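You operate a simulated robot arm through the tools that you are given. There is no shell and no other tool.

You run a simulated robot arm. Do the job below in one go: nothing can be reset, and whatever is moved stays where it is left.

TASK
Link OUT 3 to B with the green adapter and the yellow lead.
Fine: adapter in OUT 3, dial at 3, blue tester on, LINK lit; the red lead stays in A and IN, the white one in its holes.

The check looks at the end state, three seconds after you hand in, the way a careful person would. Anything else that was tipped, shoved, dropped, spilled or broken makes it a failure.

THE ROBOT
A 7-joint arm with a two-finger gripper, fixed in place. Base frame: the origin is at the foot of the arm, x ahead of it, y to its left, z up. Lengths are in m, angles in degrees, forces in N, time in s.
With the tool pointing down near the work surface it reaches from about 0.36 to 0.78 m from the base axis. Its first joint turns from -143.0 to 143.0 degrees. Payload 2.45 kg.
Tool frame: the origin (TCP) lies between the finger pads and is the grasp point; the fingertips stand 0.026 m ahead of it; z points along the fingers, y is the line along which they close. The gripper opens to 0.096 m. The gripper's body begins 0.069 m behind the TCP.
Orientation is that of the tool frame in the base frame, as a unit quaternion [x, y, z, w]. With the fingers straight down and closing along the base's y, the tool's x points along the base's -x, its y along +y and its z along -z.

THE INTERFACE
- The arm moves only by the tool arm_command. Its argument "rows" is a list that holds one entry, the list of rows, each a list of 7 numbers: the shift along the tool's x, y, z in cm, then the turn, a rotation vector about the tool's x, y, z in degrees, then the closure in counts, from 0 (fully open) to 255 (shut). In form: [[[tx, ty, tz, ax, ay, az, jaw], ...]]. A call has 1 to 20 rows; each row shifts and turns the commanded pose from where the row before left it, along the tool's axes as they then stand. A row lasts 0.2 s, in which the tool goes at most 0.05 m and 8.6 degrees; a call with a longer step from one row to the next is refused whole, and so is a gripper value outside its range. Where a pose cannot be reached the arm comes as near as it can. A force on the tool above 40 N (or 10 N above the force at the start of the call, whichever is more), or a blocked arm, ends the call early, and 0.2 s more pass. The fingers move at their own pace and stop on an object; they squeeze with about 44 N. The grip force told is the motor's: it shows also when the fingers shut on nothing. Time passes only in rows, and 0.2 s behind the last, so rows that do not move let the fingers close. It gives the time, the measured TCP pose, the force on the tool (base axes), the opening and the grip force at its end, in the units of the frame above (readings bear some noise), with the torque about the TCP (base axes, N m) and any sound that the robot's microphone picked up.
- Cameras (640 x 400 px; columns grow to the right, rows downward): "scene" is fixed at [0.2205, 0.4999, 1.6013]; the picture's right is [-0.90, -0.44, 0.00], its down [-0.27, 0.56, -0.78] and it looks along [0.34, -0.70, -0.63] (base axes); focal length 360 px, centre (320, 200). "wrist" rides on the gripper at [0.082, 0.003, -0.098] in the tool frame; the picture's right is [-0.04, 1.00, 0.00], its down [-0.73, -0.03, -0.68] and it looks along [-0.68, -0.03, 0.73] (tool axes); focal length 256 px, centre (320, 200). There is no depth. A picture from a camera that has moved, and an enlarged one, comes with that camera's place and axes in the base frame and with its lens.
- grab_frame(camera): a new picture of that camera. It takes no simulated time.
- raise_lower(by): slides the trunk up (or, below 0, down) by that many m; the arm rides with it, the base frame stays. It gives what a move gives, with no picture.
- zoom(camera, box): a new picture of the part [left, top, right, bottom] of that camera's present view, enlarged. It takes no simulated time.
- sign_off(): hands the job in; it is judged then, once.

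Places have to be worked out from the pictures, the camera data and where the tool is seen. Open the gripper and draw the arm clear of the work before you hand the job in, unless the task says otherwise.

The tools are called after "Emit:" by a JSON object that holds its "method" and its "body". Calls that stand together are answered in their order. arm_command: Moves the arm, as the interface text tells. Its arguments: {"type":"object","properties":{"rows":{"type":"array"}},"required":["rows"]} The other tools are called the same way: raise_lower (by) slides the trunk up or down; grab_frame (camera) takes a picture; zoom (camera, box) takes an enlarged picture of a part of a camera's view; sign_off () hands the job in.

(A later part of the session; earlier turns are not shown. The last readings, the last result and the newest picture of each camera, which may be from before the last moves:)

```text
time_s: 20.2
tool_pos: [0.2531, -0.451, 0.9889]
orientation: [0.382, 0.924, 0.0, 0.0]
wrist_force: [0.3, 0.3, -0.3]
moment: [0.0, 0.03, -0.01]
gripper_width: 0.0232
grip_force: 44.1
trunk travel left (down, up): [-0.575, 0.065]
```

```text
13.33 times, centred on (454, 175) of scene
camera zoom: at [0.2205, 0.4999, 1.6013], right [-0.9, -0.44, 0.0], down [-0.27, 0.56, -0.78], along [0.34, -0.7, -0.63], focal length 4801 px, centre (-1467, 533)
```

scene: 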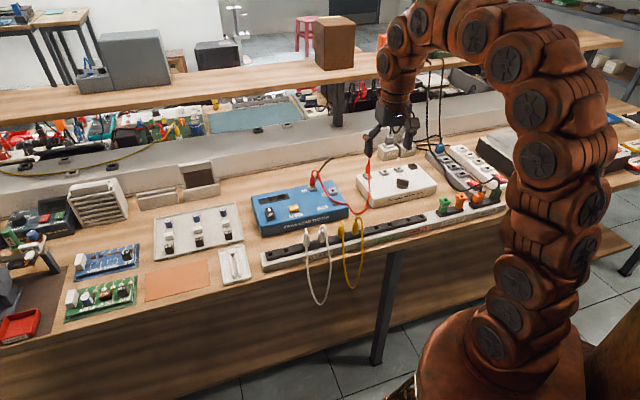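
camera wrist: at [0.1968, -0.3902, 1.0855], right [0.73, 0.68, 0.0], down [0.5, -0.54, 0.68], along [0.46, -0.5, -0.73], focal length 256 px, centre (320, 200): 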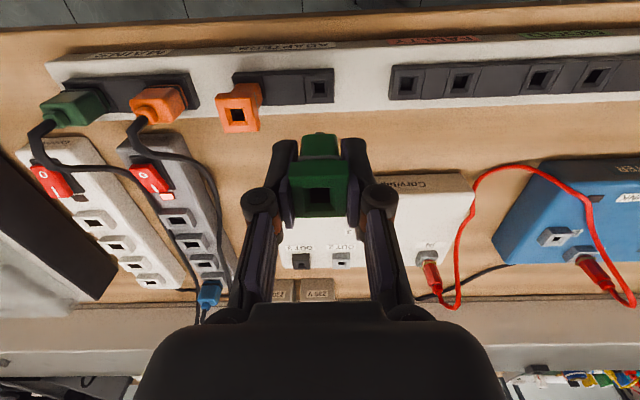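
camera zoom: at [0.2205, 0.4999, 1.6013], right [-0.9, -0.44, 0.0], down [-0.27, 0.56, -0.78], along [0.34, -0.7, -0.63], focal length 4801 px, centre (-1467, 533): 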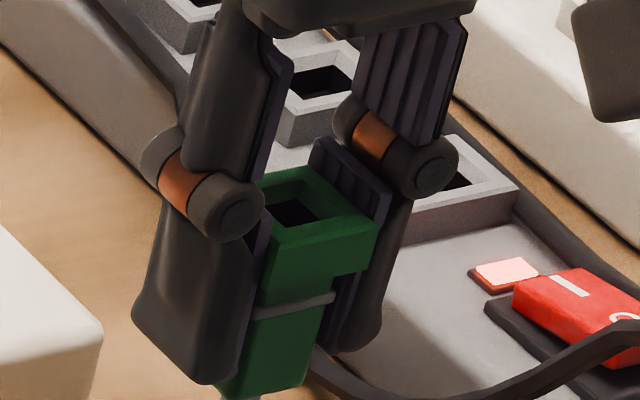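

The adapter axis is about 6 mm on the robot side of the TCP, its head top is 16 mm above it, and the TCP was about 28 mm above the holder face when seated. I move over the patch box, offset to the right, so OUT 3 can be seen past the fingers.

Emit:
{"method": "arm_command", "body": {"rows": [[[-2.5, 1.5, 0, 0, 0, 0, 220], [-2.5, 1.5, 0, 0, 0, 0, 220], [-2.5, 1.5, 0, 0, 0, 0, 220], [-2.5, 1.5, 0, 0, 0, 0, 220], [0, 0, 0, 0, 0, 0, 220]]]}}

Emit:
{"method": "grab_frame", "body": {"camera": "wrist"}}

Emit:
{"method": "zoom", "body": {"camera": "wrist", "box": [160, 140, 320, 240]}}

```text
time_s: 21.4
tool_pos: [0.364, -0.4791, 0.9893]
orientation: [0.383, 0.924, 0.0, 0.0]
wrist_force: [0.6, -0.5, -1.7]
moment: [0.01, 0.01, -0.01]
gripper_width: 0.0232
grip_force: 44.5
trunk travel left (down, up): [-0.575, 0.065]
```

```text
taken
camera wrist: at [0.3085, -0.4191, 1.0857], right [0.73, 0.68, 0.0], down [0.5, -0.54, 0.68], along [0.46, -0.5, -0.73], focal length 256 px, centre (320, 200)
```

wrist: 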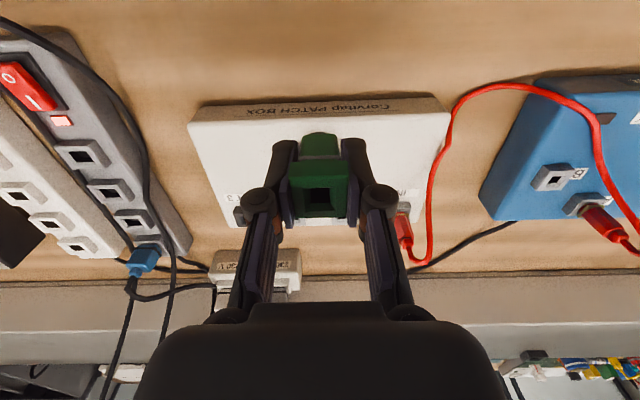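

```text
4.00 times, centred on (240, 190) of wrist
camera zoom: at [0.3085, -0.4191, 1.0857], right [0.73, 0.68, 0.0], down [0.5, -0.54, 0.68], along [0.46, -0.5, -0.73], focal length 1024 px, centre (640, 240)
```

zoom: 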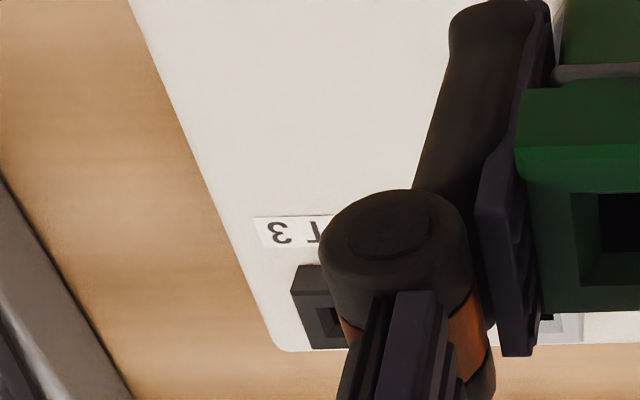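

OUT 3 is still half hidden by the finger joint, so I shift 5 cm further right at this height.

Emit:
{"method": "arm_command", "body": {"rows": [[[0, 2.5, 0, 0, 0, 0, 220], [0, 2.5, 0, 0, 0, 0, 220], [0, 0, 0, 0, 0, 0, 220]]]}}

Emit:
{"method": "zoom", "body": {"camera": "wrist", "box": [120, 140, 280, 240]}}

```text
time_s: 22.2
tool_pos: [0.4, -0.444, 0.9905]
orientation: [0.382, 0.924, 0.0, -0.001]
wrist_force: [0.3, 0.7, -0.3]
moment: [0.02, -0.01, 0.0]
gripper_width: 0.0233
grip_force: 44.0
trunk travel left (down, up): [-0.575, 0.065]
```

```text
4.00 times, centred on (200, 190) of wrist
camera zoom: at [0.3445, -0.3839, 1.0868], right [0.74, 0.68, 0.0], down [0.5, -0.54, 0.68], along [0.46, -0.5, -0.73], focal length 1024 px, centre (800, 240)
```

zoom: 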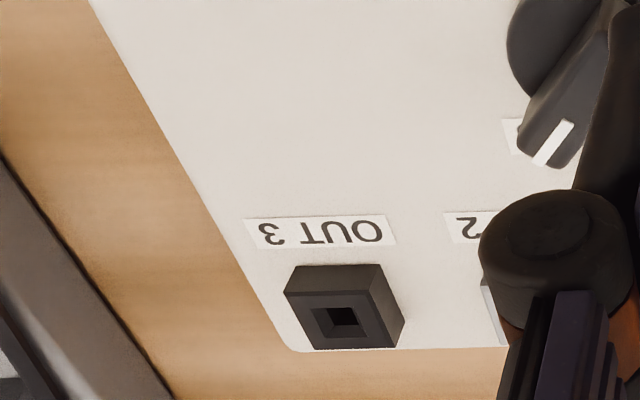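

Combined views put OUT 3's hole at r≈-0.178, n≈0.740, z≈0.875. I carry the adapter over it at z≈0.99 so its axis (6 mm nearer the robot than the TCP) lines up, then inspect.

Emit:
{"method": "arm_command", "body": {"rows": [[[-2.98, -2.93, 0, 0, 0, 0, 220], [-2.98, -2.93, 0, 0, 0, 0, 220], [-2.98, -2.93, 0, 0, 0, 0, 220], [-2.98, -2.93, 0, 0, 0, 0, 220], [-2.98, -2.93, 0, 0, 0, 0, 220], [0, 0, 0, 0, 0, 0, 220]]]}}

Emit:
{"method": "grab_frame", "body": {"camera": "wrist"}}

Emit:
{"method": "zoom", "body": {"camera": "scene", "box": [370, 120, 450, 170]}}

```text
time_s: 23.6
tool_pos: [0.4019, -0.621, 0.9893]
orientation: [0.383, 0.924, 0.0, 0.0]
wrist_force: [0.2, -0.3, 0.8]
moment: [-0.06, -0.02, 0.0]
gripper_width: 0.0233
grip_force: 43.8
out of reach, approached as far as the arm can: row 5
trunk travel left (down, up): [-0.575, 0.065]
```

```text
taken
camera wrist: at [0.3457, -0.5603, 1.0855], right [0.73, 0.68, 0.0], down [0.5, -0.54, 0.68], along [0.46, -0.5, -0.73], focal length 256 px, centre (320, 200)
```

wrist: 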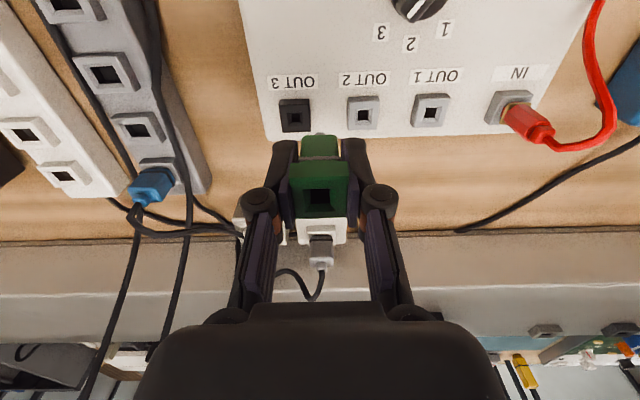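

```text
8.00 times, centred on (410, 145) of scene
camera zoom: at [0.2205, 0.4999, 1.6013], right [-0.9, -0.44, 0.0], down [-0.27, 0.56, -0.78], along [0.34, -0.7, -0.63], focal length 2881 px, centre (-400, 640)
```

zoom: 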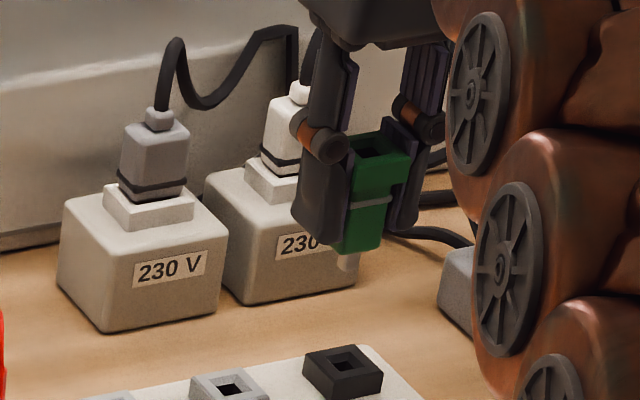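

Row 5 ran out of reach: the TCP stopped at r≈-0.155, n≈0.723. The shoulder seems to sit low relative to this tool height, so I raise the trunk 6 cm to gain reach; the tool only rises into free space.

Emit:
{"method": "raise_lower", "body": {"by": 0.06}}

```text
time_s: 24.6
tool_pos: [0.4014, -0.6207, 1.0485]
orientation: [0.383, 0.924, 0.0, 0.0]
wrist_force: [0.2, 0.0, -1.3]
moment: [0.02, 0.02, -0.01]
gripper_width: 0.0235
grip_force: 43.8
trunk travel left (down, up): [-0.635, 0.005]
```

The trunk is up. I lower the tool straight down to about z=0.963 (prong still well above the panel) and then try stepping outward to OUT 3.

Emit:
{"method": "arm_command", "body": {"rows": [[[0, 0, 3, 0, 0, 0, 220], [0, 0, 3, 0, 0, 0, 220], [0, 0, 2.5, 0, 0, 0, 220], [0, 0, 0, 0, 0, 0, 220]]]}}

```text
time_s: 25.6
tool_pos: [0.4011, -0.6209, 0.9643]
orientation: [0.383, 0.924, -0.001, 0.0]
wrist_force: [0.5, 0.1, 0.1]
moment: [0.02, -0.01, -0.01]
gripper_width: 0.0235
grip_force: 43.8
trunk travel left (down, up): [-0.635, 0.005]
```

Emit:
{"method": "arm_command", "body": {"rows": [[[-1.15, -1.1, 0, 0, 0, 0, 220], [-1.14, -1.1, 0, 0, 0, 0, 220], [0, 0, 0, 0, 0, 0, 220]]]}}

Emit:
{"method": "grab_frame", "body": {"camera": "wrist"}}

Emit:
{"method": "zoom", "body": {"camera": "scene", "box": [370, 130, 450, 180]}}

```text
time_s: 26.4
tool_pos: [0.3986, -0.6511, 0.9632]
orientation: [0.384, 0.923, 0.001, 0.0]
wrist_force: [0.0, 0.4, -0.4]
moment: [0.04, -0.03, 0.0]
gripper_width: 0.0232
grip_force: 43.9
trunk travel left (down, up): [-0.635, 0.005]
```

```text
taken
camera wrist: at [0.3432, -0.5914, 1.0597], right [0.74, 0.68, 0.0], down [0.5, -0.54, 0.68], along [0.46, -0.5, -0.73], focal length 256 px, centre (320, 200)
```

wrist: 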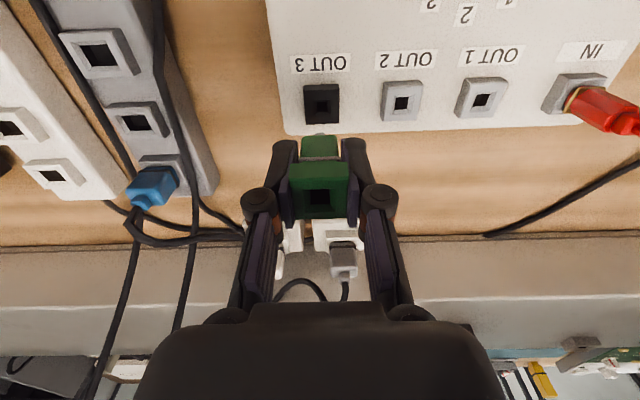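

```text
8.00 times, centred on (410, 155) of scene
camera zoom: at [0.2205, 0.4999, 1.6013], right [-0.9, -0.44, 0.0], down [-0.27, 0.56, -0.78], along [0.34, -0.7, -0.63], focal length 2881 px, centre (-400, 560)
```

zoom: 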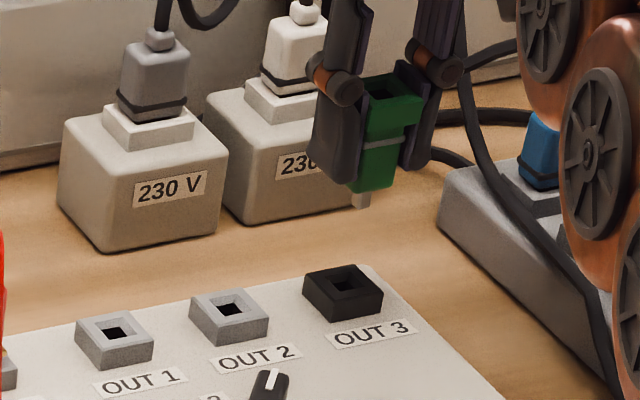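

The arm now reaches: the hole is at tool x≈+5.9 mm, y≈0, matching the adapter axis, and the scene view agrees. I descend to just above the socket and look again.

Emit:
{"method": "arm_command", "body": {"rows": [[[0, 0, 1.2, 0, 0, 0, 220], [0, 0, 1.2, 0, 0, 0, 220], [0, 0, 1.0, 0, 0, 0, 220], [0, 0, 0, 0, 0, 0, 220]]]}}

Emit:
{"method": "zoom", "body": {"camera": "wrist", "box": [240, 60, 400, 160]}}

Emit:
{"method": "zoom", "body": {"camera": "scene", "box": [390, 140, 438, 170]}}

```text
time_s: 27.4
tool_pos: [0.4011, -0.6532, 0.9297]
orientation: [0.383, 0.924, 0.0, 0.0]
wrist_force: [0.3, 0.9, 0.1]
moment: [0.02, 0.0, 0.0]
gripper_width: 0.0235
grip_force: 44.2
trunk travel left (down, up): [-0.635, 0.005]
```

```text
4.00 times, centred on (320, 110) of wrist
camera zoom: at [0.3455, -0.5926, 1.0258], right [0.73, 0.68, 0.0], down [0.5, -0.54, 0.68], along [0.46, -0.5, -0.73], focal length 1024 px, centre (320, 560)
```

zoom: 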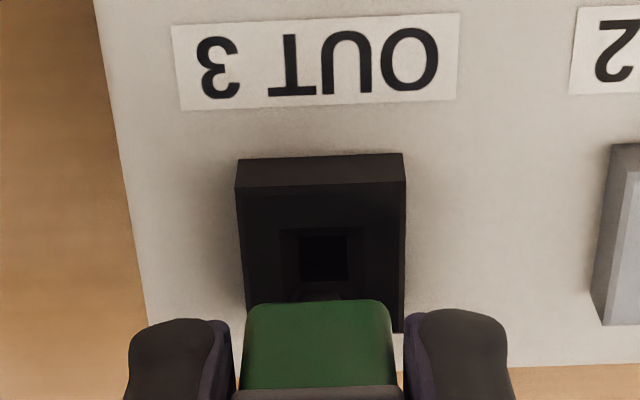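

```text
13.33 times, centred on (414, 155) of scene
camera zoom: at [0.2205, 0.4999, 1.6013], right [-0.9, -0.44, 0.0], down [-0.27, 0.56, -0.78], along [0.34, -0.7, -0.63], focal length 4801 px, centre (-933, 800)
```

zoom: 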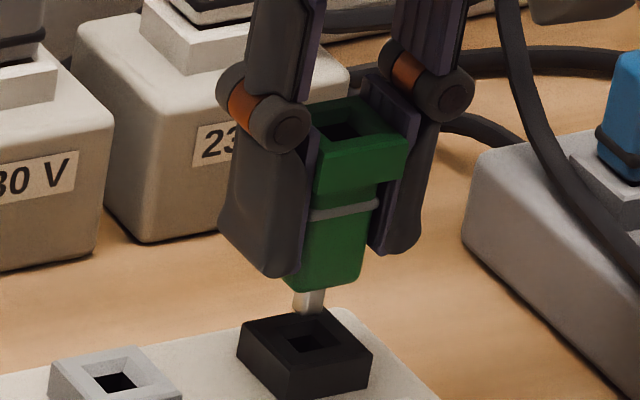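

The hole and prong are on the same line in the wrist view (both within about 1 mm). I lower in small steps into the funnel, watching force.

Emit:
{"method": "arm_command", "body": {"rows": [[[0, 0, 0.4, 0, 0, 0, 220], [0, 0, 0.4, 0, 0, 0, 220], [0, 0, 0.4, 0, 0, 0, 220], [0, 0, 0.3, 0, 0, 0, 220], [0, 0, 0, 0, 0, 0, 220]]]}}

Emit:
{"method": "zoom", "body": {"camera": "scene", "box": [390, 140, 438, 170]}}

Emit:
{"method": "zoom", "body": {"camera": "wrist", "box": [240, 60, 400, 160]}}

```text
time_s: 28.6
tool_pos: [0.4024, -0.6503, 0.9167]
orientation: [0.382, 0.924, -0.002, 0.002]
wrist_force: [0.9, -3.6, 36.1]
moment: [-0.18, -0.09, 0.02]
gripper_width: 0.0241
grip_force: 44.1
trunk travel left (down, up): [-0.635, 0.005]
```

```text
13.33 times, centred on (414, 155) of scene
camera zoom: at [0.2205, 0.4999, 1.6013], right [-0.9, -0.44, 0.0], down [-0.27, 0.56, -0.78], along [0.34, -0.7, -0.63], focal length 4801 px, centre (-933, 800)
```

zoom: 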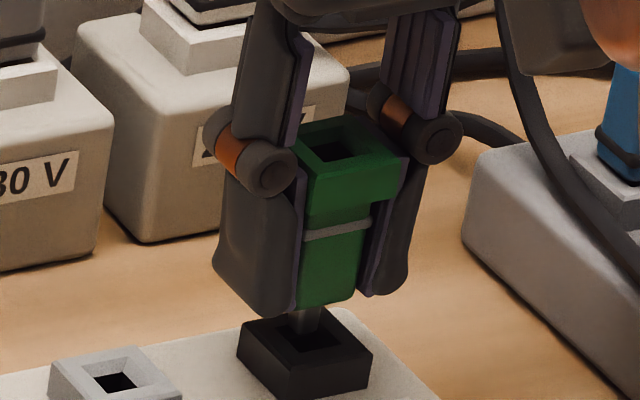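

```text
4.00 times, centred on (320, 110) of wrist
camera zoom: at [0.3459, -0.5908, 1.0128], right [0.73, 0.68, 0.0], down [0.5, -0.54, 0.68], along [0.46, -0.5, -0.73], focal length 1024 px, centre (320, 560)
```

zoom: 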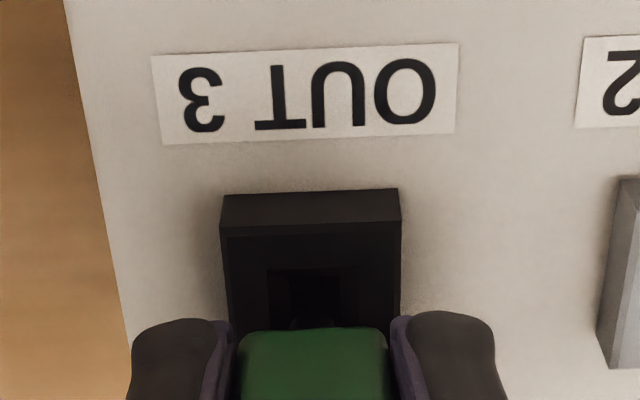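

Resistance of 36 N stopped it, and the adapter has slid up about 8 mm in the grip, so the prong hasn't entered. I back off 4 mm and look closely.

Emit:
{"method": "arm_command", "body": {"rows": [[[0, 0, -0.4, 0, 0, 0, 220], [0, 0, 0, 0, 0, 0, 220]]]}}

Emit:
{"method": "zoom", "body": {"camera": "scene", "box": [400, 150, 432, 170]}}

Emit:
{"method": "zoom", "body": {"camera": "wrist", "box": [280, 110, 360, 160]}}

Emit:
{"method": "zoom", "body": {"camera": "wrist", "box": [240, 130, 400, 230]}}

```text
time_s: 29.2
tool_pos: [0.4013, -0.6511, 0.917]
orientation: [0.383, 0.924, 0.002, -0.002]
wrist_force: [-2.6, 2.4, 2.4]
moment: [0.16, 0.08, -0.01]
gripper_width: 0.0233
grip_force: 44.0
trunk travel left (down, up): [-0.635, 0.005]
```

```text
16.00 times, centred on (416, 160) of scene
camera zoom: at [0.2205, 0.4999, 1.6013], right [-0.9, -0.44, 0.0], down [-0.27, 0.56, -0.78], along [0.34, -0.7, -0.63], focal length 5762 px, centre (-1216, 840)
```

zoom: 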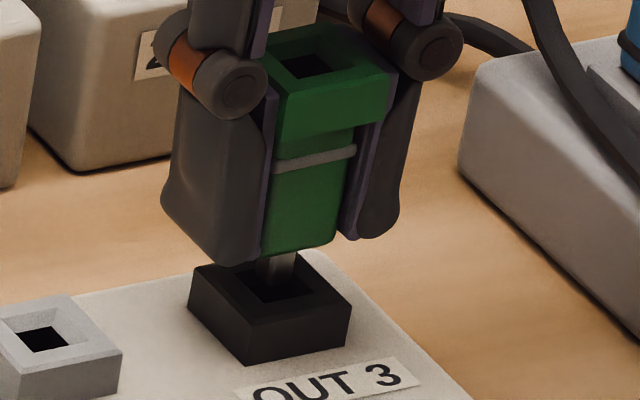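

```text
8.00 times, centred on (320, 135) of wrist
camera zoom: at [0.3452, -0.5911, 1.0131], right [0.74, 0.68, 0.0], down [0.5, -0.54, 0.68], along [0.46, -0.5, -0.74], focal length 2048 px, centre (320, 720)
```

zoom: 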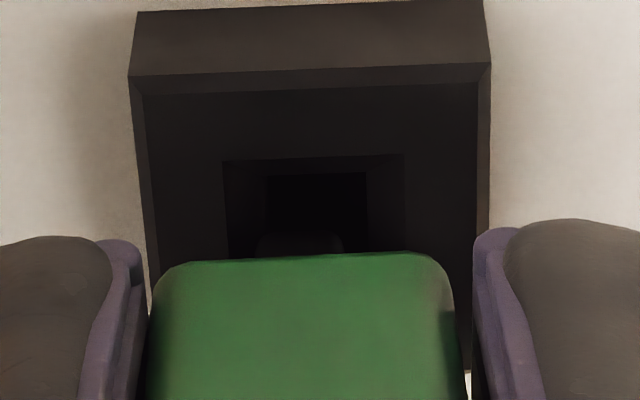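

```text
4.00 times, centred on (320, 180) of wrist
camera zoom: at [0.3452, -0.5911, 1.0131], right [0.74, 0.68, 0.0], down [0.5, -0.54, 0.68], along [0.46, -0.5, -0.74], focal length 1024 px, centre (320, 280)
```

zoom: 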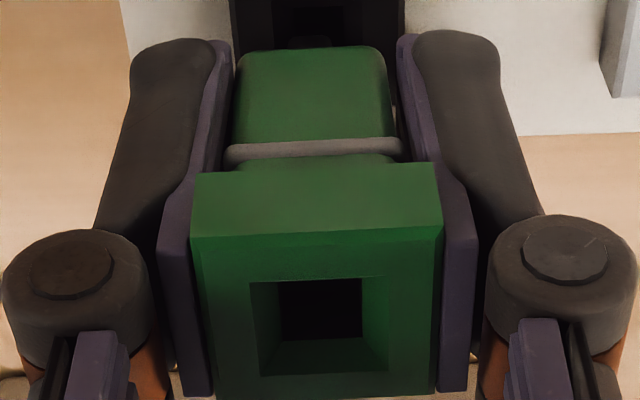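

Emit:
{"method": "zoom", "body": {"camera": "scene", "box": [407, 159, 423, 169]}}

Emit:
{"method": "zoom", "body": {"camera": "wrist", "box": [296, 118, 344, 148]}}

```text
16.00 times, centred on (415, 164) of scene
camera zoom: at [0.2205, 0.4999, 1.6013], right [-0.9, -0.44, 0.0], down [-0.27, 0.56, -0.78], along [0.34, -0.7, -0.63], focal length 5762 px, centre (-1200, 776)
```

zoom: 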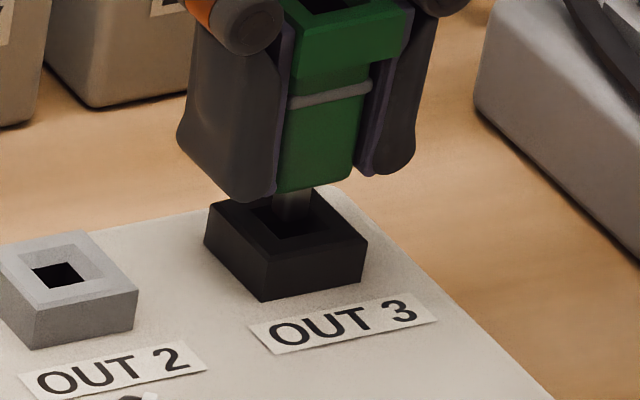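

```text
13.33 times, centred on (320, 133) of wrist
camera zoom: at [0.3452, -0.5911, 1.0131], right [0.74, 0.68, 0.0], down [0.5, -0.54, 0.68], along [0.46, -0.5, -0.74], focal length 3413 px, centre (320, 1093)
```

zoom: 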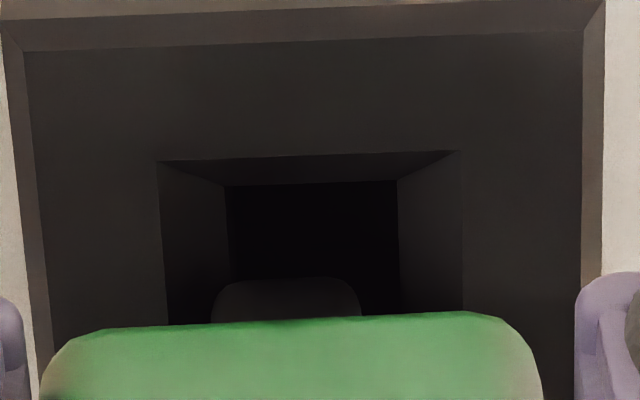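

In this close view the prong sits about 1.2 mm left of the hole and about 3 mm too far back, resting on the funnel's slope. I lift 3 mm, shift +1.2 mm right and 3 mm towards the robot, and look before going down.

Emit:
{"method": "arm_command", "body": {"rows": [[[0, 0, -0.3, 0, 0, 0, 220], [0.3, 0.12, 0, 0, 0, 0, 220], [0, 0, 0, 0, 0, 0, 220], [0, 0, 0, 0, 0, 0, 220]]]}}

Emit:
{"method": "zoom", "body": {"camera": "wrist", "box": [296, 112, 344, 142]}}

Emit:
{"method": "zoom", "body": {"camera": "scene", "box": [407, 154, 423, 164]}}

```text
time_s: 30.2
tool_pos: [0.4007, -0.6504, 0.9203]
orientation: [0.383, 0.924, 0.0, -0.001]
wrist_force: [-0.4, -0.1, -1.2]
moment: [0.02, 0.0, -0.03]
gripper_width: 0.0233
grip_force: 44.5
trunk travel left (down, up): [-0.635, 0.005]
```

```text
13.33 times, centred on (320, 127) of wrist
camera zoom: at [0.3448, -0.589, 1.0177], right [0.73, 0.68, 0.0], down [0.5, -0.54, 0.68], along [0.46, -0.5, -0.73], focal length 3413 px, centre (320, 1173)
```

zoom: 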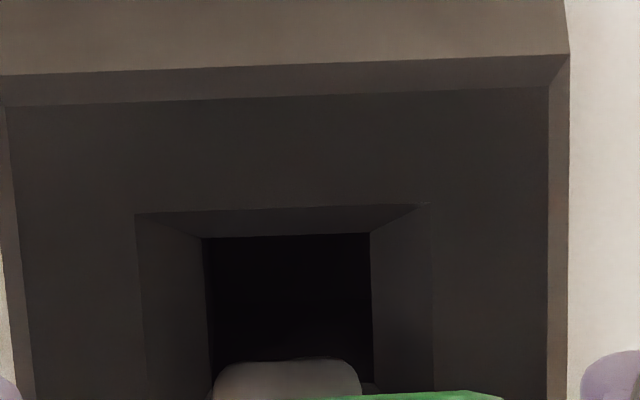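

```text
16.00 times, centred on (415, 159) of scene
camera zoom: at [0.2205, 0.4999, 1.6013], right [-0.9, -0.44, 0.0], down [-0.27, 0.56, -0.78], along [0.34, -0.7, -0.63], focal length 5762 px, centre (-1200, 856)
```

zoom: 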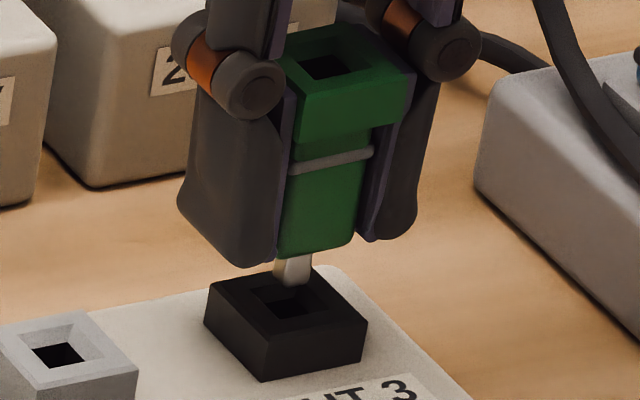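

Laterally the prong is now centred. In depth it still looks slightly too far back, so I shift 1.5 mm more towards the robot and lower in small steps to bring the tip level with the rim, then compare directly.

Emit:
{"method": "arm_command", "body": {"rows": [[[0.15, 0, 0, 0, 0, 0, 220], [0, 0, 0.15, 0, 0, 0, 220], [0, 0, 0.15, 0, 0, 0, 220], [0, 0, 0, 0, 0, 0, 220]]]}}

Emit:
{"method": "zoom", "body": {"camera": "wrist", "box": [296, 112, 344, 142]}}

Emit:
{"method": "zoom", "body": {"camera": "scene", "box": [407, 154, 423, 164]}}

```text
time_s: 31.2
tool_pos: [0.4003, -0.6481, 0.9193]
orientation: [0.383, 0.924, -0.001, 0.0]
wrist_force: [0.1, 0.4, -1.1]
moment: [-0.01, -0.03, -0.02]
gripper_width: 0.0234
grip_force: 43.9
trunk travel left (down, up): [-0.635, 0.005]
```

```text
13.33 times, centred on (320, 127) of wrist
camera zoom: at [0.3442, -0.5877, 1.0154], right [0.73, 0.68, 0.0], down [0.5, -0.54, 0.68], along [0.46, -0.5, -0.73], focal length 3413 px, centre (320, 1173)
```

zoom: 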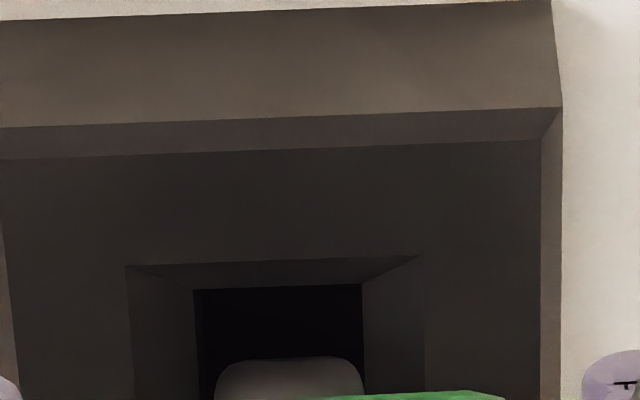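

```text
16.00 times, centred on (415, 159) of scene
camera zoom: at [0.2205, 0.4999, 1.6013], right [-0.9, -0.44, 0.0], down [-0.27, 0.56, -0.78], along [0.34, -0.7, -0.63], focal length 5762 px, centre (-1200, 856)
```

zoom: 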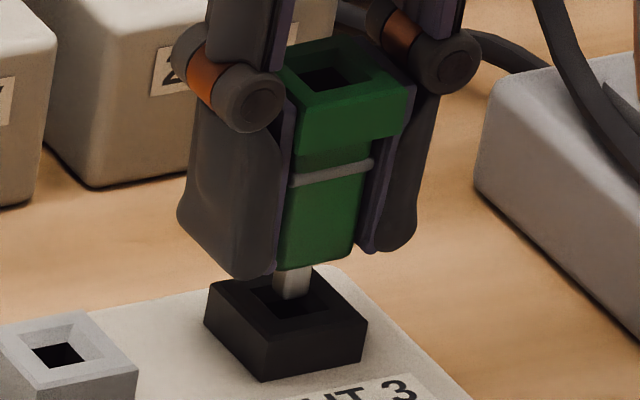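

The offset has shrunk (about 1 mm in depth, 0.5 mm sideways). I nudge 0.5 mm left and 0.5 mm towards the robot and continue down in 1.5 mm steps.

Emit:
{"method": "arm_command", "body": {"rows": [[[0.05, -0.05, 0.1, 0, 0, 0, 220], [0, 0, 0.15, 0, 0, 0, 220], [0, 0, 0.15, 0, 0, 0, 220], [0, 0, 0, 0, 0, 0, 220]]]}}

Emit:
{"method": "zoom", "body": {"camera": "wrist", "box": [296, 118, 344, 148]}}

Emit:
{"method": "zoom", "body": {"camera": "scene", "box": [407, 154, 423, 164]}}

```text
time_s: 32.2
tool_pos: [0.3999, -0.6484, 0.9157]
orientation: [0.383, 0.924, 0.0, 0.0]
wrist_force: [-0.4, -0.2, 0.1]
moment: [0.01, 0.0, 0.01]
gripper_width: 0.0231
grip_force: 44.2
trunk travel left (down, up): [-0.635, 0.005]
```

```text
13.33 times, centred on (320, 133) of wrist
camera zoom: at [0.3433, -0.5876, 1.0116], right [0.73, 0.68, 0.0], down [0.5, -0.54, 0.68], along [0.46, -0.5, -0.73], focal length 3413 px, centre (320, 1093)
```

zoom: 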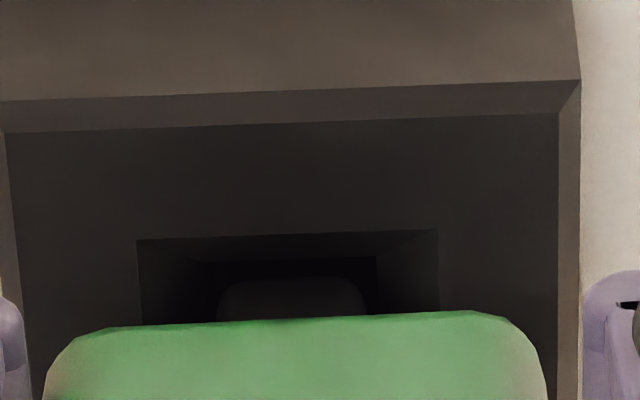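

```text
16.00 times, centred on (415, 159) of scene
camera zoom: at [0.2205, 0.4999, 1.6013], right [-0.9, -0.44, 0.0], down [-0.27, 0.56, -0.78], along [0.34, -0.7, -0.63], focal length 5762 px, centre (-1200, 856)
```

zoom: 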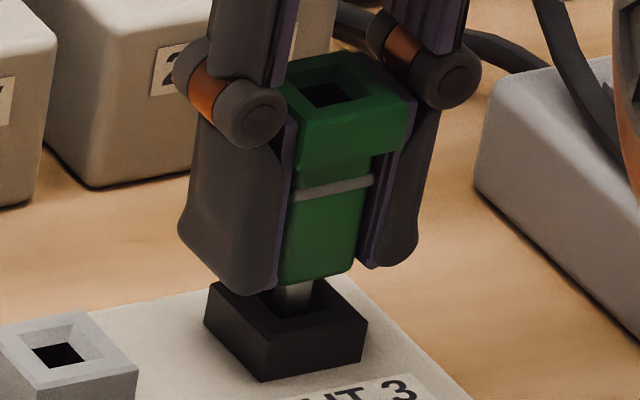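

No force, and prong and hole are aligned with the tip at the inner rim. I keep lowering in small steps.

Emit:
{"method": "arm_command", "body": {"rows": [[[0, 0, 0.2, 0, 0, 0, 220], [0, 0, 0.2, 0, 0, 0, 220], [0, 0, 0.2, 0, 0, 0, 220], [0, 0, 0.2, 0, 0, 0, 220], [0, 0, 0, 0, 0, 0, 220]]]}}

Emit:
{"method": "zoom", "body": {"camera": "wrist", "box": [256, 110, 384, 190]}}

Emit:
{"method": "zoom", "body": {"camera": "scene", "box": [407, 154, 423, 164]}}

```text
time_s: 33.4
tool_pos: [0.3993, -0.6487, 0.9073]
orientation: [0.382, 0.924, 0.0, 0.001]
wrist_force: [0.7, -0.5, -0.9]
moment: [0.01, -0.03, -0.02]
gripper_width: 0.0235
grip_force: 44.3
trunk travel left (down, up): [-0.635, 0.005]
```

```text
5.00 times, centred on (320, 150) of wrist
camera zoom: at [0.3435, -0.5877, 1.0036], right [0.73, 0.68, 0.0], down [0.5, -0.54, 0.68], along [0.46, -0.5, -0.73], focal length 1280 px, centre (320, 450)
```

zoom: 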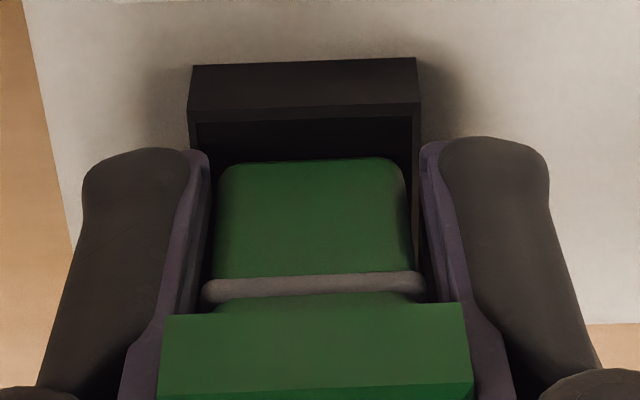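

```text
16.00 times, centred on (415, 159) of scene
camera zoom: at [0.2205, 0.4999, 1.6013], right [-0.9, -0.44, 0.0], down [-0.27, 0.56, -0.78], along [0.34, -0.7, -0.63], focal length 5762 px, centre (-1200, 856)
```

zoom: 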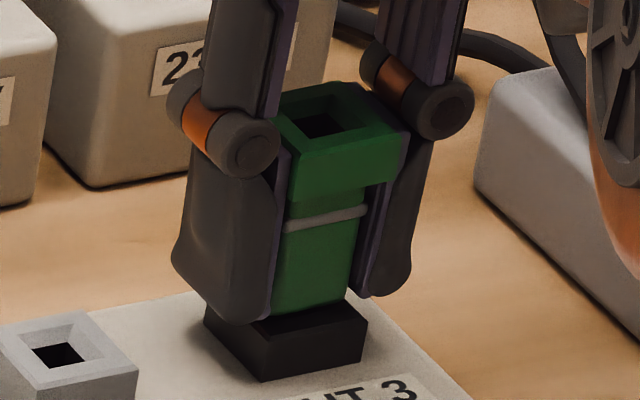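

It slid in with no resistance. I lower a few more millimetres until contact.

Emit:
{"method": "arm_command", "body": {"rows": [[[0, 0, 0.15, 0, 0, 0, 220], [0, 0, 0.15, 0, 0, 0, 220], [0, 0, 0.15, 0, 0, 0, 220], [0, 0, 0, 0, 0, 0, 220]]]}}

Emit:
{"method": "zoom", "body": {"camera": "wrist", "box": [256, 110, 384, 190]}}

Emit:
{"method": "zoom", "body": {"camera": "scene", "box": [407, 154, 423, 164]}}

```text
time_s: 34.4
tool_pos: [0.3984, -0.6481, 0.9054]
orientation: [0.383, 0.924, -0.002, 0.001]
wrist_force: [-0.5, -1.7, 32.0]
moment: [0.05, 0.03, 0.02]
gripper_width: 0.0239
grip_force: 44.0
trunk travel left (down, up): [-0.635, 0.005]
```

```text
5.00 times, centred on (320, 150) of wrist
camera zoom: at [0.3428, -0.5875, 1.0015], right [0.73, 0.68, 0.0], down [0.5, -0.54, 0.68], along [0.46, -0.5, -0.73], focal length 1280 px, centre (320, 450)
```

zoom: 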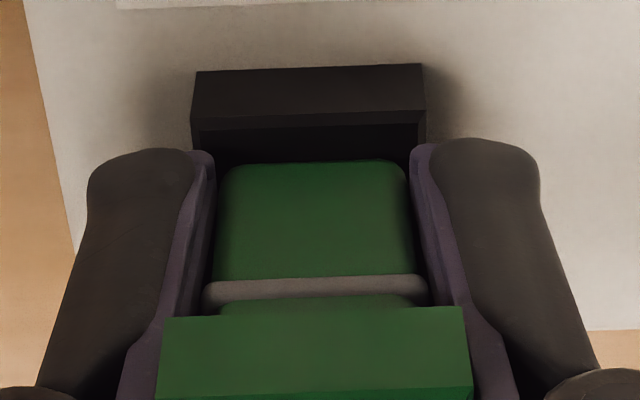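

```text
16.00 times, centred on (415, 159) of scene
camera zoom: at [0.2205, 0.4999, 1.6013], right [-0.9, -0.44, 0.0], down [-0.27, 0.56, -0.78], along [0.34, -0.7, -0.63], focal length 5762 px, centre (-1200, 856)
```

zoom: 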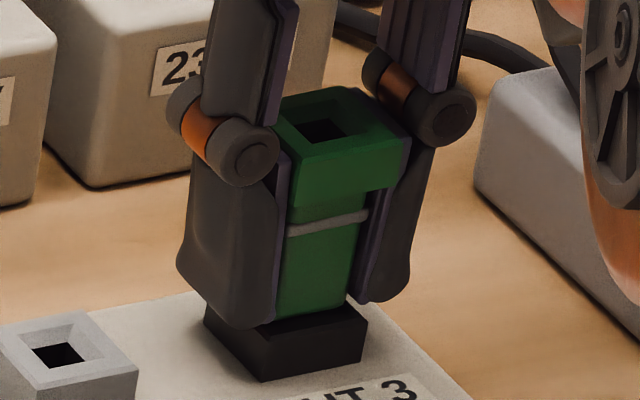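

32 N at z=0.905: the fingertips (which now reach below the adapter body) are probably on the socket rim. I open, rise 1.2 cm to free the tips, and check how the adapter stands.

Emit:
{"method": "arm_command", "body": {"rows": [[[0, 0, -0.2, 0, 0, 0, 220], [0, 0, 0, 0, 0, 0, 165], [0, 0, 0, 0, 0, 0, 165], [0, 0, -0.6, 0, 0, 0, 165], [0, 0, -0.6, 0, 0, 0, 165], [0, 0, 0, 0, 0, 0, 165]]]}}

Emit:
{"method": "zoom", "body": {"camera": "wrist", "box": [256, 100, 384, 180]}}

Emit:
{"method": "zoom", "body": {"camera": "scene", "box": [407, 154, 423, 164]}}

```text
time_s: 35.8
tool_pos: [0.3994, -0.6474, 0.9171]
orientation: [0.383, 0.924, 0.001, -0.001]
wrist_force: [0.2, -0.3, -0.3]
moment: [-0.01, 0.01, 0.01]
gripper_width: 0.0339
grip_force: 0.1
trunk travel left (down, up): [-0.635, 0.005]
```

```text
5.00 times, centred on (320, 140) of wrist
camera zoom: at [0.3437, -0.588, 1.0131], right [0.73, 0.68, 0.0], down [0.5, -0.54, 0.68], along [0.46, -0.5, -0.73], focal length 1280 px, centre (320, 500)
```

zoom: 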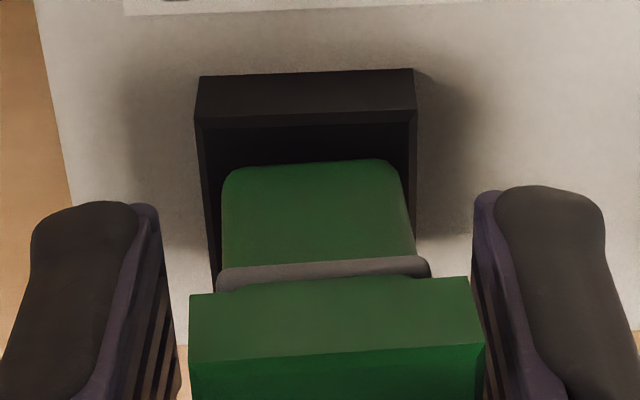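

```text
16.00 times, centred on (415, 159) of scene
camera zoom: at [0.2205, 0.4999, 1.6013], right [-0.9, -0.44, 0.0], down [-0.27, 0.56, -0.78], along [0.34, -0.7, -0.63], focal length 5762 px, centre (-1200, 856)
```

zoom: 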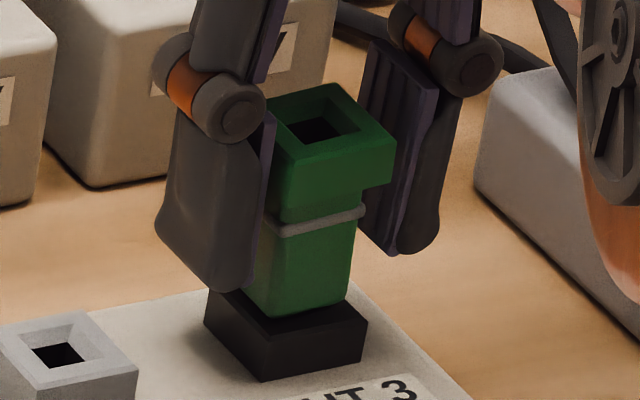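

The adapter stands upright in the socket, perhaps not fully down. I regrip the head at this higher point and press down gently.

Emit:
{"method": "arm_command", "body": {"rows": [[[0.3, 0, 0, 0, 0, 0, 165], [0, 0, 0, 0, 0, 0, 220], [0, 0, 0, 0, 0, 0, 220], [0, 0, 0, 0, 0, 0, 220], [0, 0, 0.15, 0, 0, 0, 220], [0, 0, 0.15, 0, 0, 0, 220], [0, 0, 0.15, 0, 0, 0, 220], [0, 0, 0.15, 0, 0, 0, 220]]]}}

Emit:
{"method": "zoom", "body": {"camera": "wrist", "box": [256, 100, 384, 180]}}

Emit:
{"method": "zoom", "body": {"camera": "scene", "box": [407, 154, 423, 164]}}

```text
time_s: 37.6
tool_pos: [0.3966, -0.6457, 0.9142]
orientation: [0.383, 0.924, -0.002, 0.004]
wrist_force: [-2.6, -1.2, 35.9]
moment: [-0.03, 0.04, -0.05]
gripper_width: 0.024
grip_force: 44.2
trunk travel left (down, up): [-0.635, 0.005]
```

```text
5.00 times, centred on (320, 140) of wrist
camera zoom: at [0.3405, -0.5852, 1.0106], right [0.74, 0.68, 0.0], down [0.5, -0.54, 0.68], along [0.46, -0.5, -0.73], focal length 1280 px, centre (320, 500)
```

zoom: 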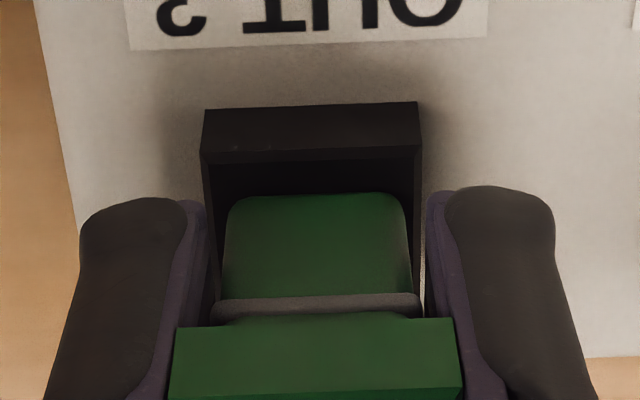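

```text
16.00 times, centred on (415, 159) of scene
camera zoom: at [0.2205, 0.4999, 1.6013], right [-0.9, -0.44, 0.0], down [-0.27, 0.56, -0.78], along [0.34, -0.7, -0.63], focal length 5762 px, centre (-1200, 856)
```

zoom: 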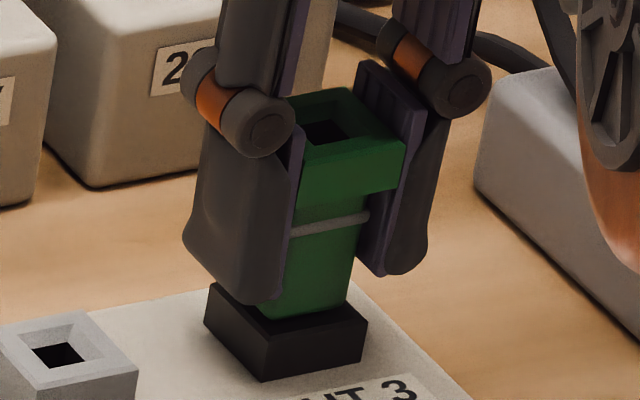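

The body no longer moves under 36 N, and the visible body length below the ring matches what it showed when seated in its holder. I release, rise clear, and inspect.

Emit:
{"method": "arm_command", "body": {"rows": [[[0, 0, -0.3, 0, 0, 0, 220], [0, 0, 0, 0, 0, 0, 150], [0, 0, 0, 0, 0, 0, 150], [0, 0, -2, 0, 0, 0, 150], [0, 0, -3, 0, 0, 0, 150], [3, 0, -2, 0, 0, 0, 150], [4, 0, 0, 0, 0, 0, 150], [4, 0, 0, 0, 0, 0, 150], [0, 0, 0, 0, 0, 0, 150]]]}}

Emit:
{"method": "grab_frame", "body": {"camera": "wrist"}}

Emit:
{"method": "zoom", "body": {"camera": "wrist", "box": [256, 160, 384, 240]}}

Emit:
{"method": "zoom", "body": {"camera": "scene", "box": [396, 145, 428, 165]}}

Emit:
{"method": "zoom", "body": {"camera": "scene", "box": [440, 185, 472, 205]}}

```text
time_s: 39.6
tool_pos: [0.3181, -0.5686, 0.9824]
orientation: [0.382, 0.924, 0.0, 0.0]
wrist_force: [-0.6, 1.2, -0.1]
moment: [0.01, 0.02, -0.02]
gripper_width: 0.0395
grip_force: 0.0
trunk travel left (down, up): [-0.635, 0.005]
```

```text
taken
camera wrist: at [0.2623, -0.5082, 1.0786], right [0.73, 0.68, 0.0], down [0.5, -0.54, 0.68], along [0.46, -0.5, -0.73], focal length 256 px, centre (320, 200)
```

wrist: 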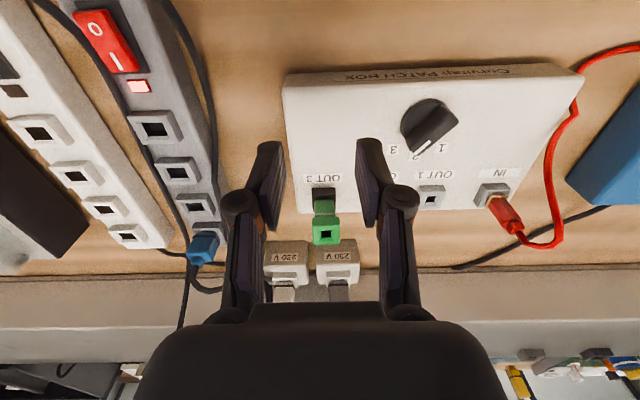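

```text
5.00 times, centred on (320, 200) of wrist
camera zoom: at [0.2623, -0.5082, 1.0786], right [0.73, 0.68, 0.0], down [0.5, -0.54, 0.68], along [0.46, -0.5, -0.73], focal length 1280 px, centre (320, 200)
```

zoom: 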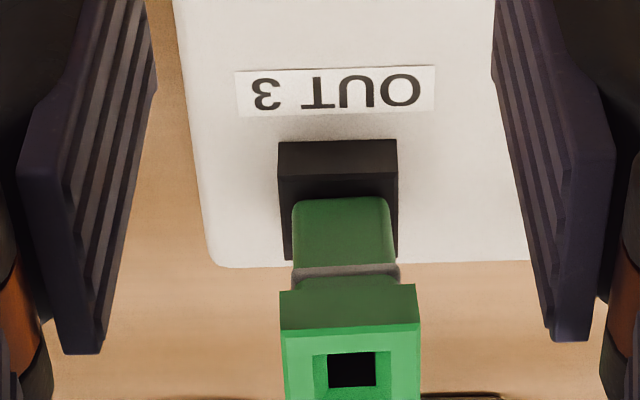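

```text
16.00 times, centred on (412, 155) of scene
camera zoom: at [0.2205, 0.4999, 1.6013], right [-0.9, -0.44, 0.0], down [-0.27, 0.56, -0.78], along [0.34, -0.7, -0.63], focal length 5762 px, centre (-1152, 920)
```

zoom: 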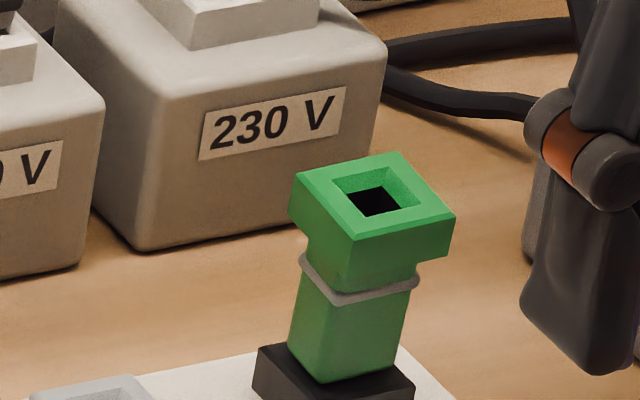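

```text
16.00 times, centred on (456, 195) of scene
camera zoom: at [0.2205, 0.4999, 1.6013], right [-0.9, -0.44, 0.0], down [-0.27, 0.56, -0.78], along [0.34, -0.7, -0.63], focal length 5762 px, centre (-1856, 280)
```

zoom: 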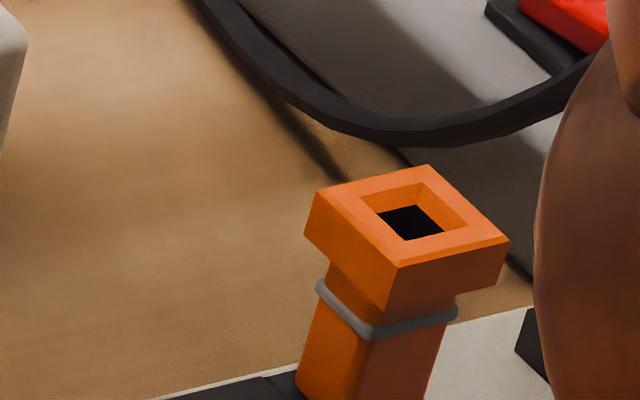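

Emit:
{"method": "zoom", "body": {"camera": "scene", "box": [400, 153, 424, 168]}}

Emit:
{"method": "zoom", "body": {"camera": "scene", "box": [444, 193, 468, 208]}}

Emit:
{"method": "zoom", "body": {"camera": "wrist", "box": [304, 195, 352, 225]}}

```text
16.00 times, centred on (412, 160) of scene
camera zoom: at [0.2205, 0.4999, 1.6013], right [-0.9, -0.44, 0.0], down [-0.27, 0.56, -0.78], along [0.34, -0.7, -0.63], focal length 5762 px, centre (-1152, 832)
```

zoom: 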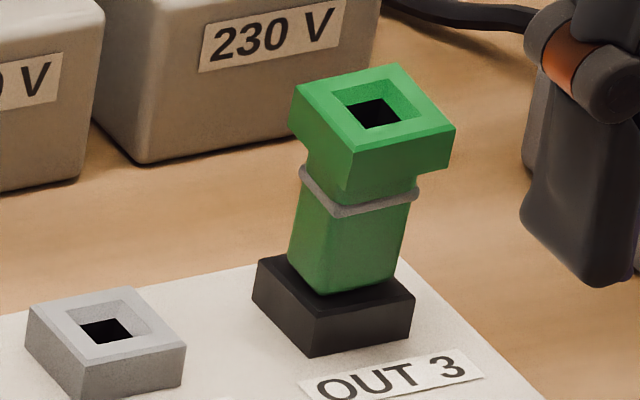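

```text
16.00 times, centred on (456, 200) of scene
camera zoom: at [0.2205, 0.4999, 1.6013], right [-0.9, -0.44, 0.0], down [-0.27, 0.56, -0.78], along [0.34, -0.7, -0.63], focal length 5762 px, centre (-1856, 192)
```

zoom: 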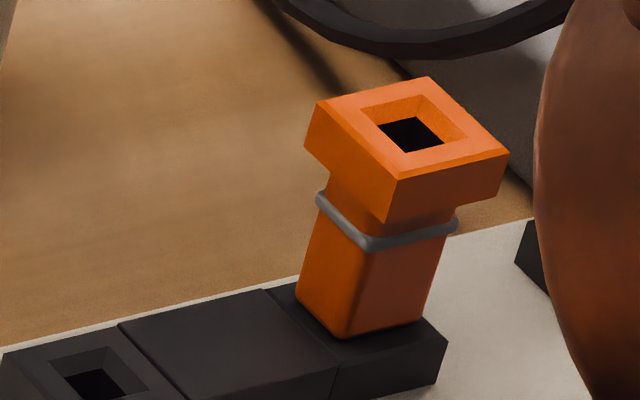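

```text
13.33 times, centred on (328, 210) of wrist
camera zoom: at [0.2623, -0.5082, 1.0786], right [0.73, 0.68, 0.0], down [0.5, -0.54, 0.68], along [0.46, -0.5, -0.73], focal length 3413 px, centre (213, 67)
```

zoom: 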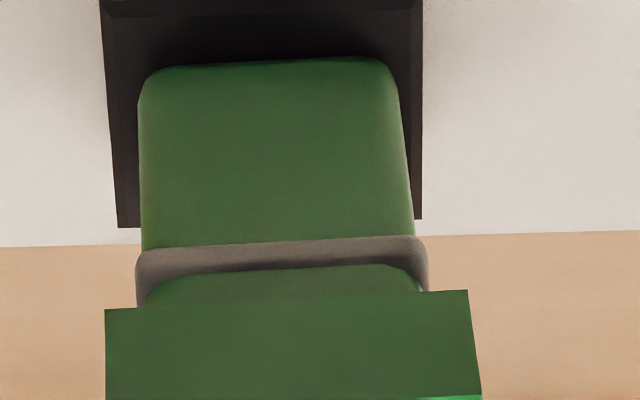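

The green adapter sits in OUT 3 just as the orange one sits in its holder. Next I rise a little and travel to the yellow plugs near r≈0.19 to look at them from in front.

Emit:
{"method": "arm_command", "body": {"rows": [[[0.5, 0, -3, 0, 0, 0, 100], [2.4, 4, -1, 0, 0, 0, 60], [2.4, 4, -1, 0, 0, 0, 0], [2.4, 4, 0, 0, 0, 0, 0], [2.4, 4, 0, 0, 0, 0, 0], [2.4, 4, 0, 0, 0, 0, 0], [2.4, 4, 0, 0, 0, 0, 0], [2.4, 4, 0, 0, 0, 0, 0], [2.4, 4, 0, 0, 0, 0, 0], [2.4, 4, 0, 0, 0, 0, 0], [0, 0, 0, 0, 0, 0, 0]]]}}

Emit:
{"method": "grab_frame", "body": {"camera": "wrist"}}

Emit:
{"method": "zoom", "body": {"camera": "wrist", "box": [240, 120, 400, 220]}}

Emit:
{"method": "zoom", "body": {"camera": "scene", "box": [300, 205, 380, 255]}}

```text
time_s: 42.0
tool_pos: [0.42, -0.1569, 1.036]
orientation: [0.382, 0.924, 0.0, 0.0]
wrist_force: [-0.1, 0.5, 0.3]
moment: [-0.01, 0.01, 0.0]
gripper_width: 0.0959
grip_force: 0.2
trunk travel left (down, up): [-0.635, 0.005]
```

```text
taken
camera wrist: at [0.3627, -0.0968, 1.131], right [0.73, 0.68, 0.0], down [0.5, -0.54, 0.68], along [0.46, -0.5, -0.73], focal length 256 px, centre (320, 200)
```

wrist: 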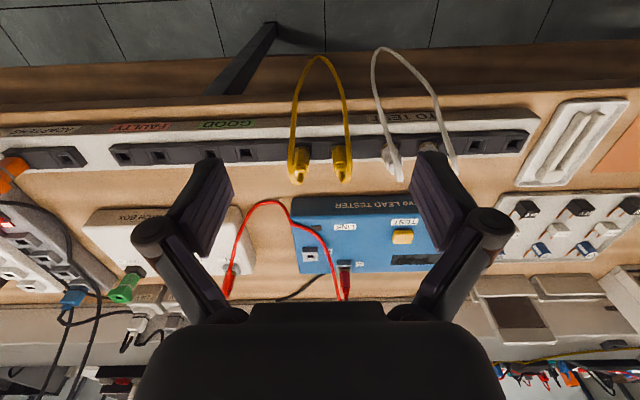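

```text
4.00 times, centred on (320, 170) of wrist
camera zoom: at [0.3627, -0.0968, 1.131], right [0.73, 0.68, 0.0], down [0.5, -0.54, 0.68], along [0.46, -0.5, -0.73], focal length 1024 px, centre (320, 320)
```

zoom: 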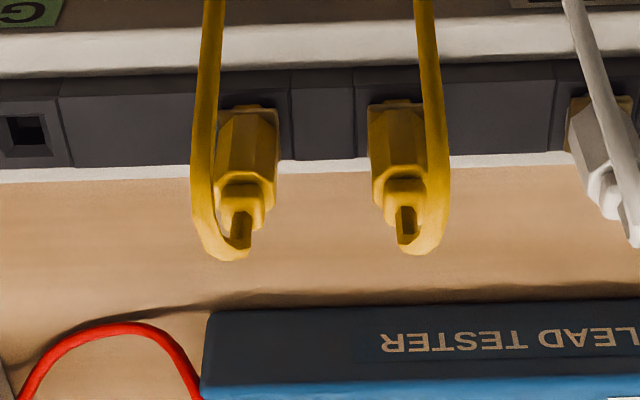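

```text
8.00 times, centred on (340, 230) of scene
camera zoom: at [0.2205, 0.4999, 1.6013], right [-0.9, -0.44, 0.0], down [-0.27, 0.56, -0.78], along [0.34, -0.7, -0.63], focal length 2881 px, centre (160, -40)
```

zoom: 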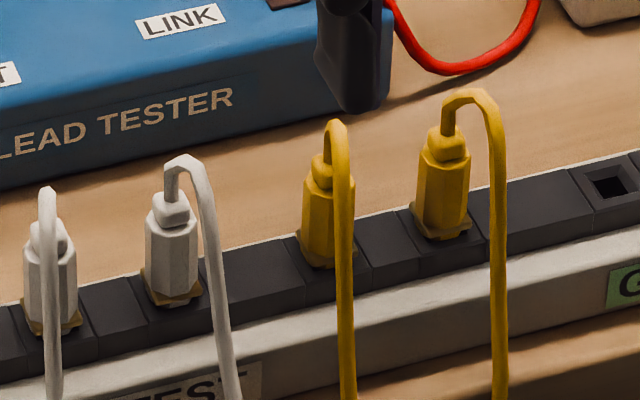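

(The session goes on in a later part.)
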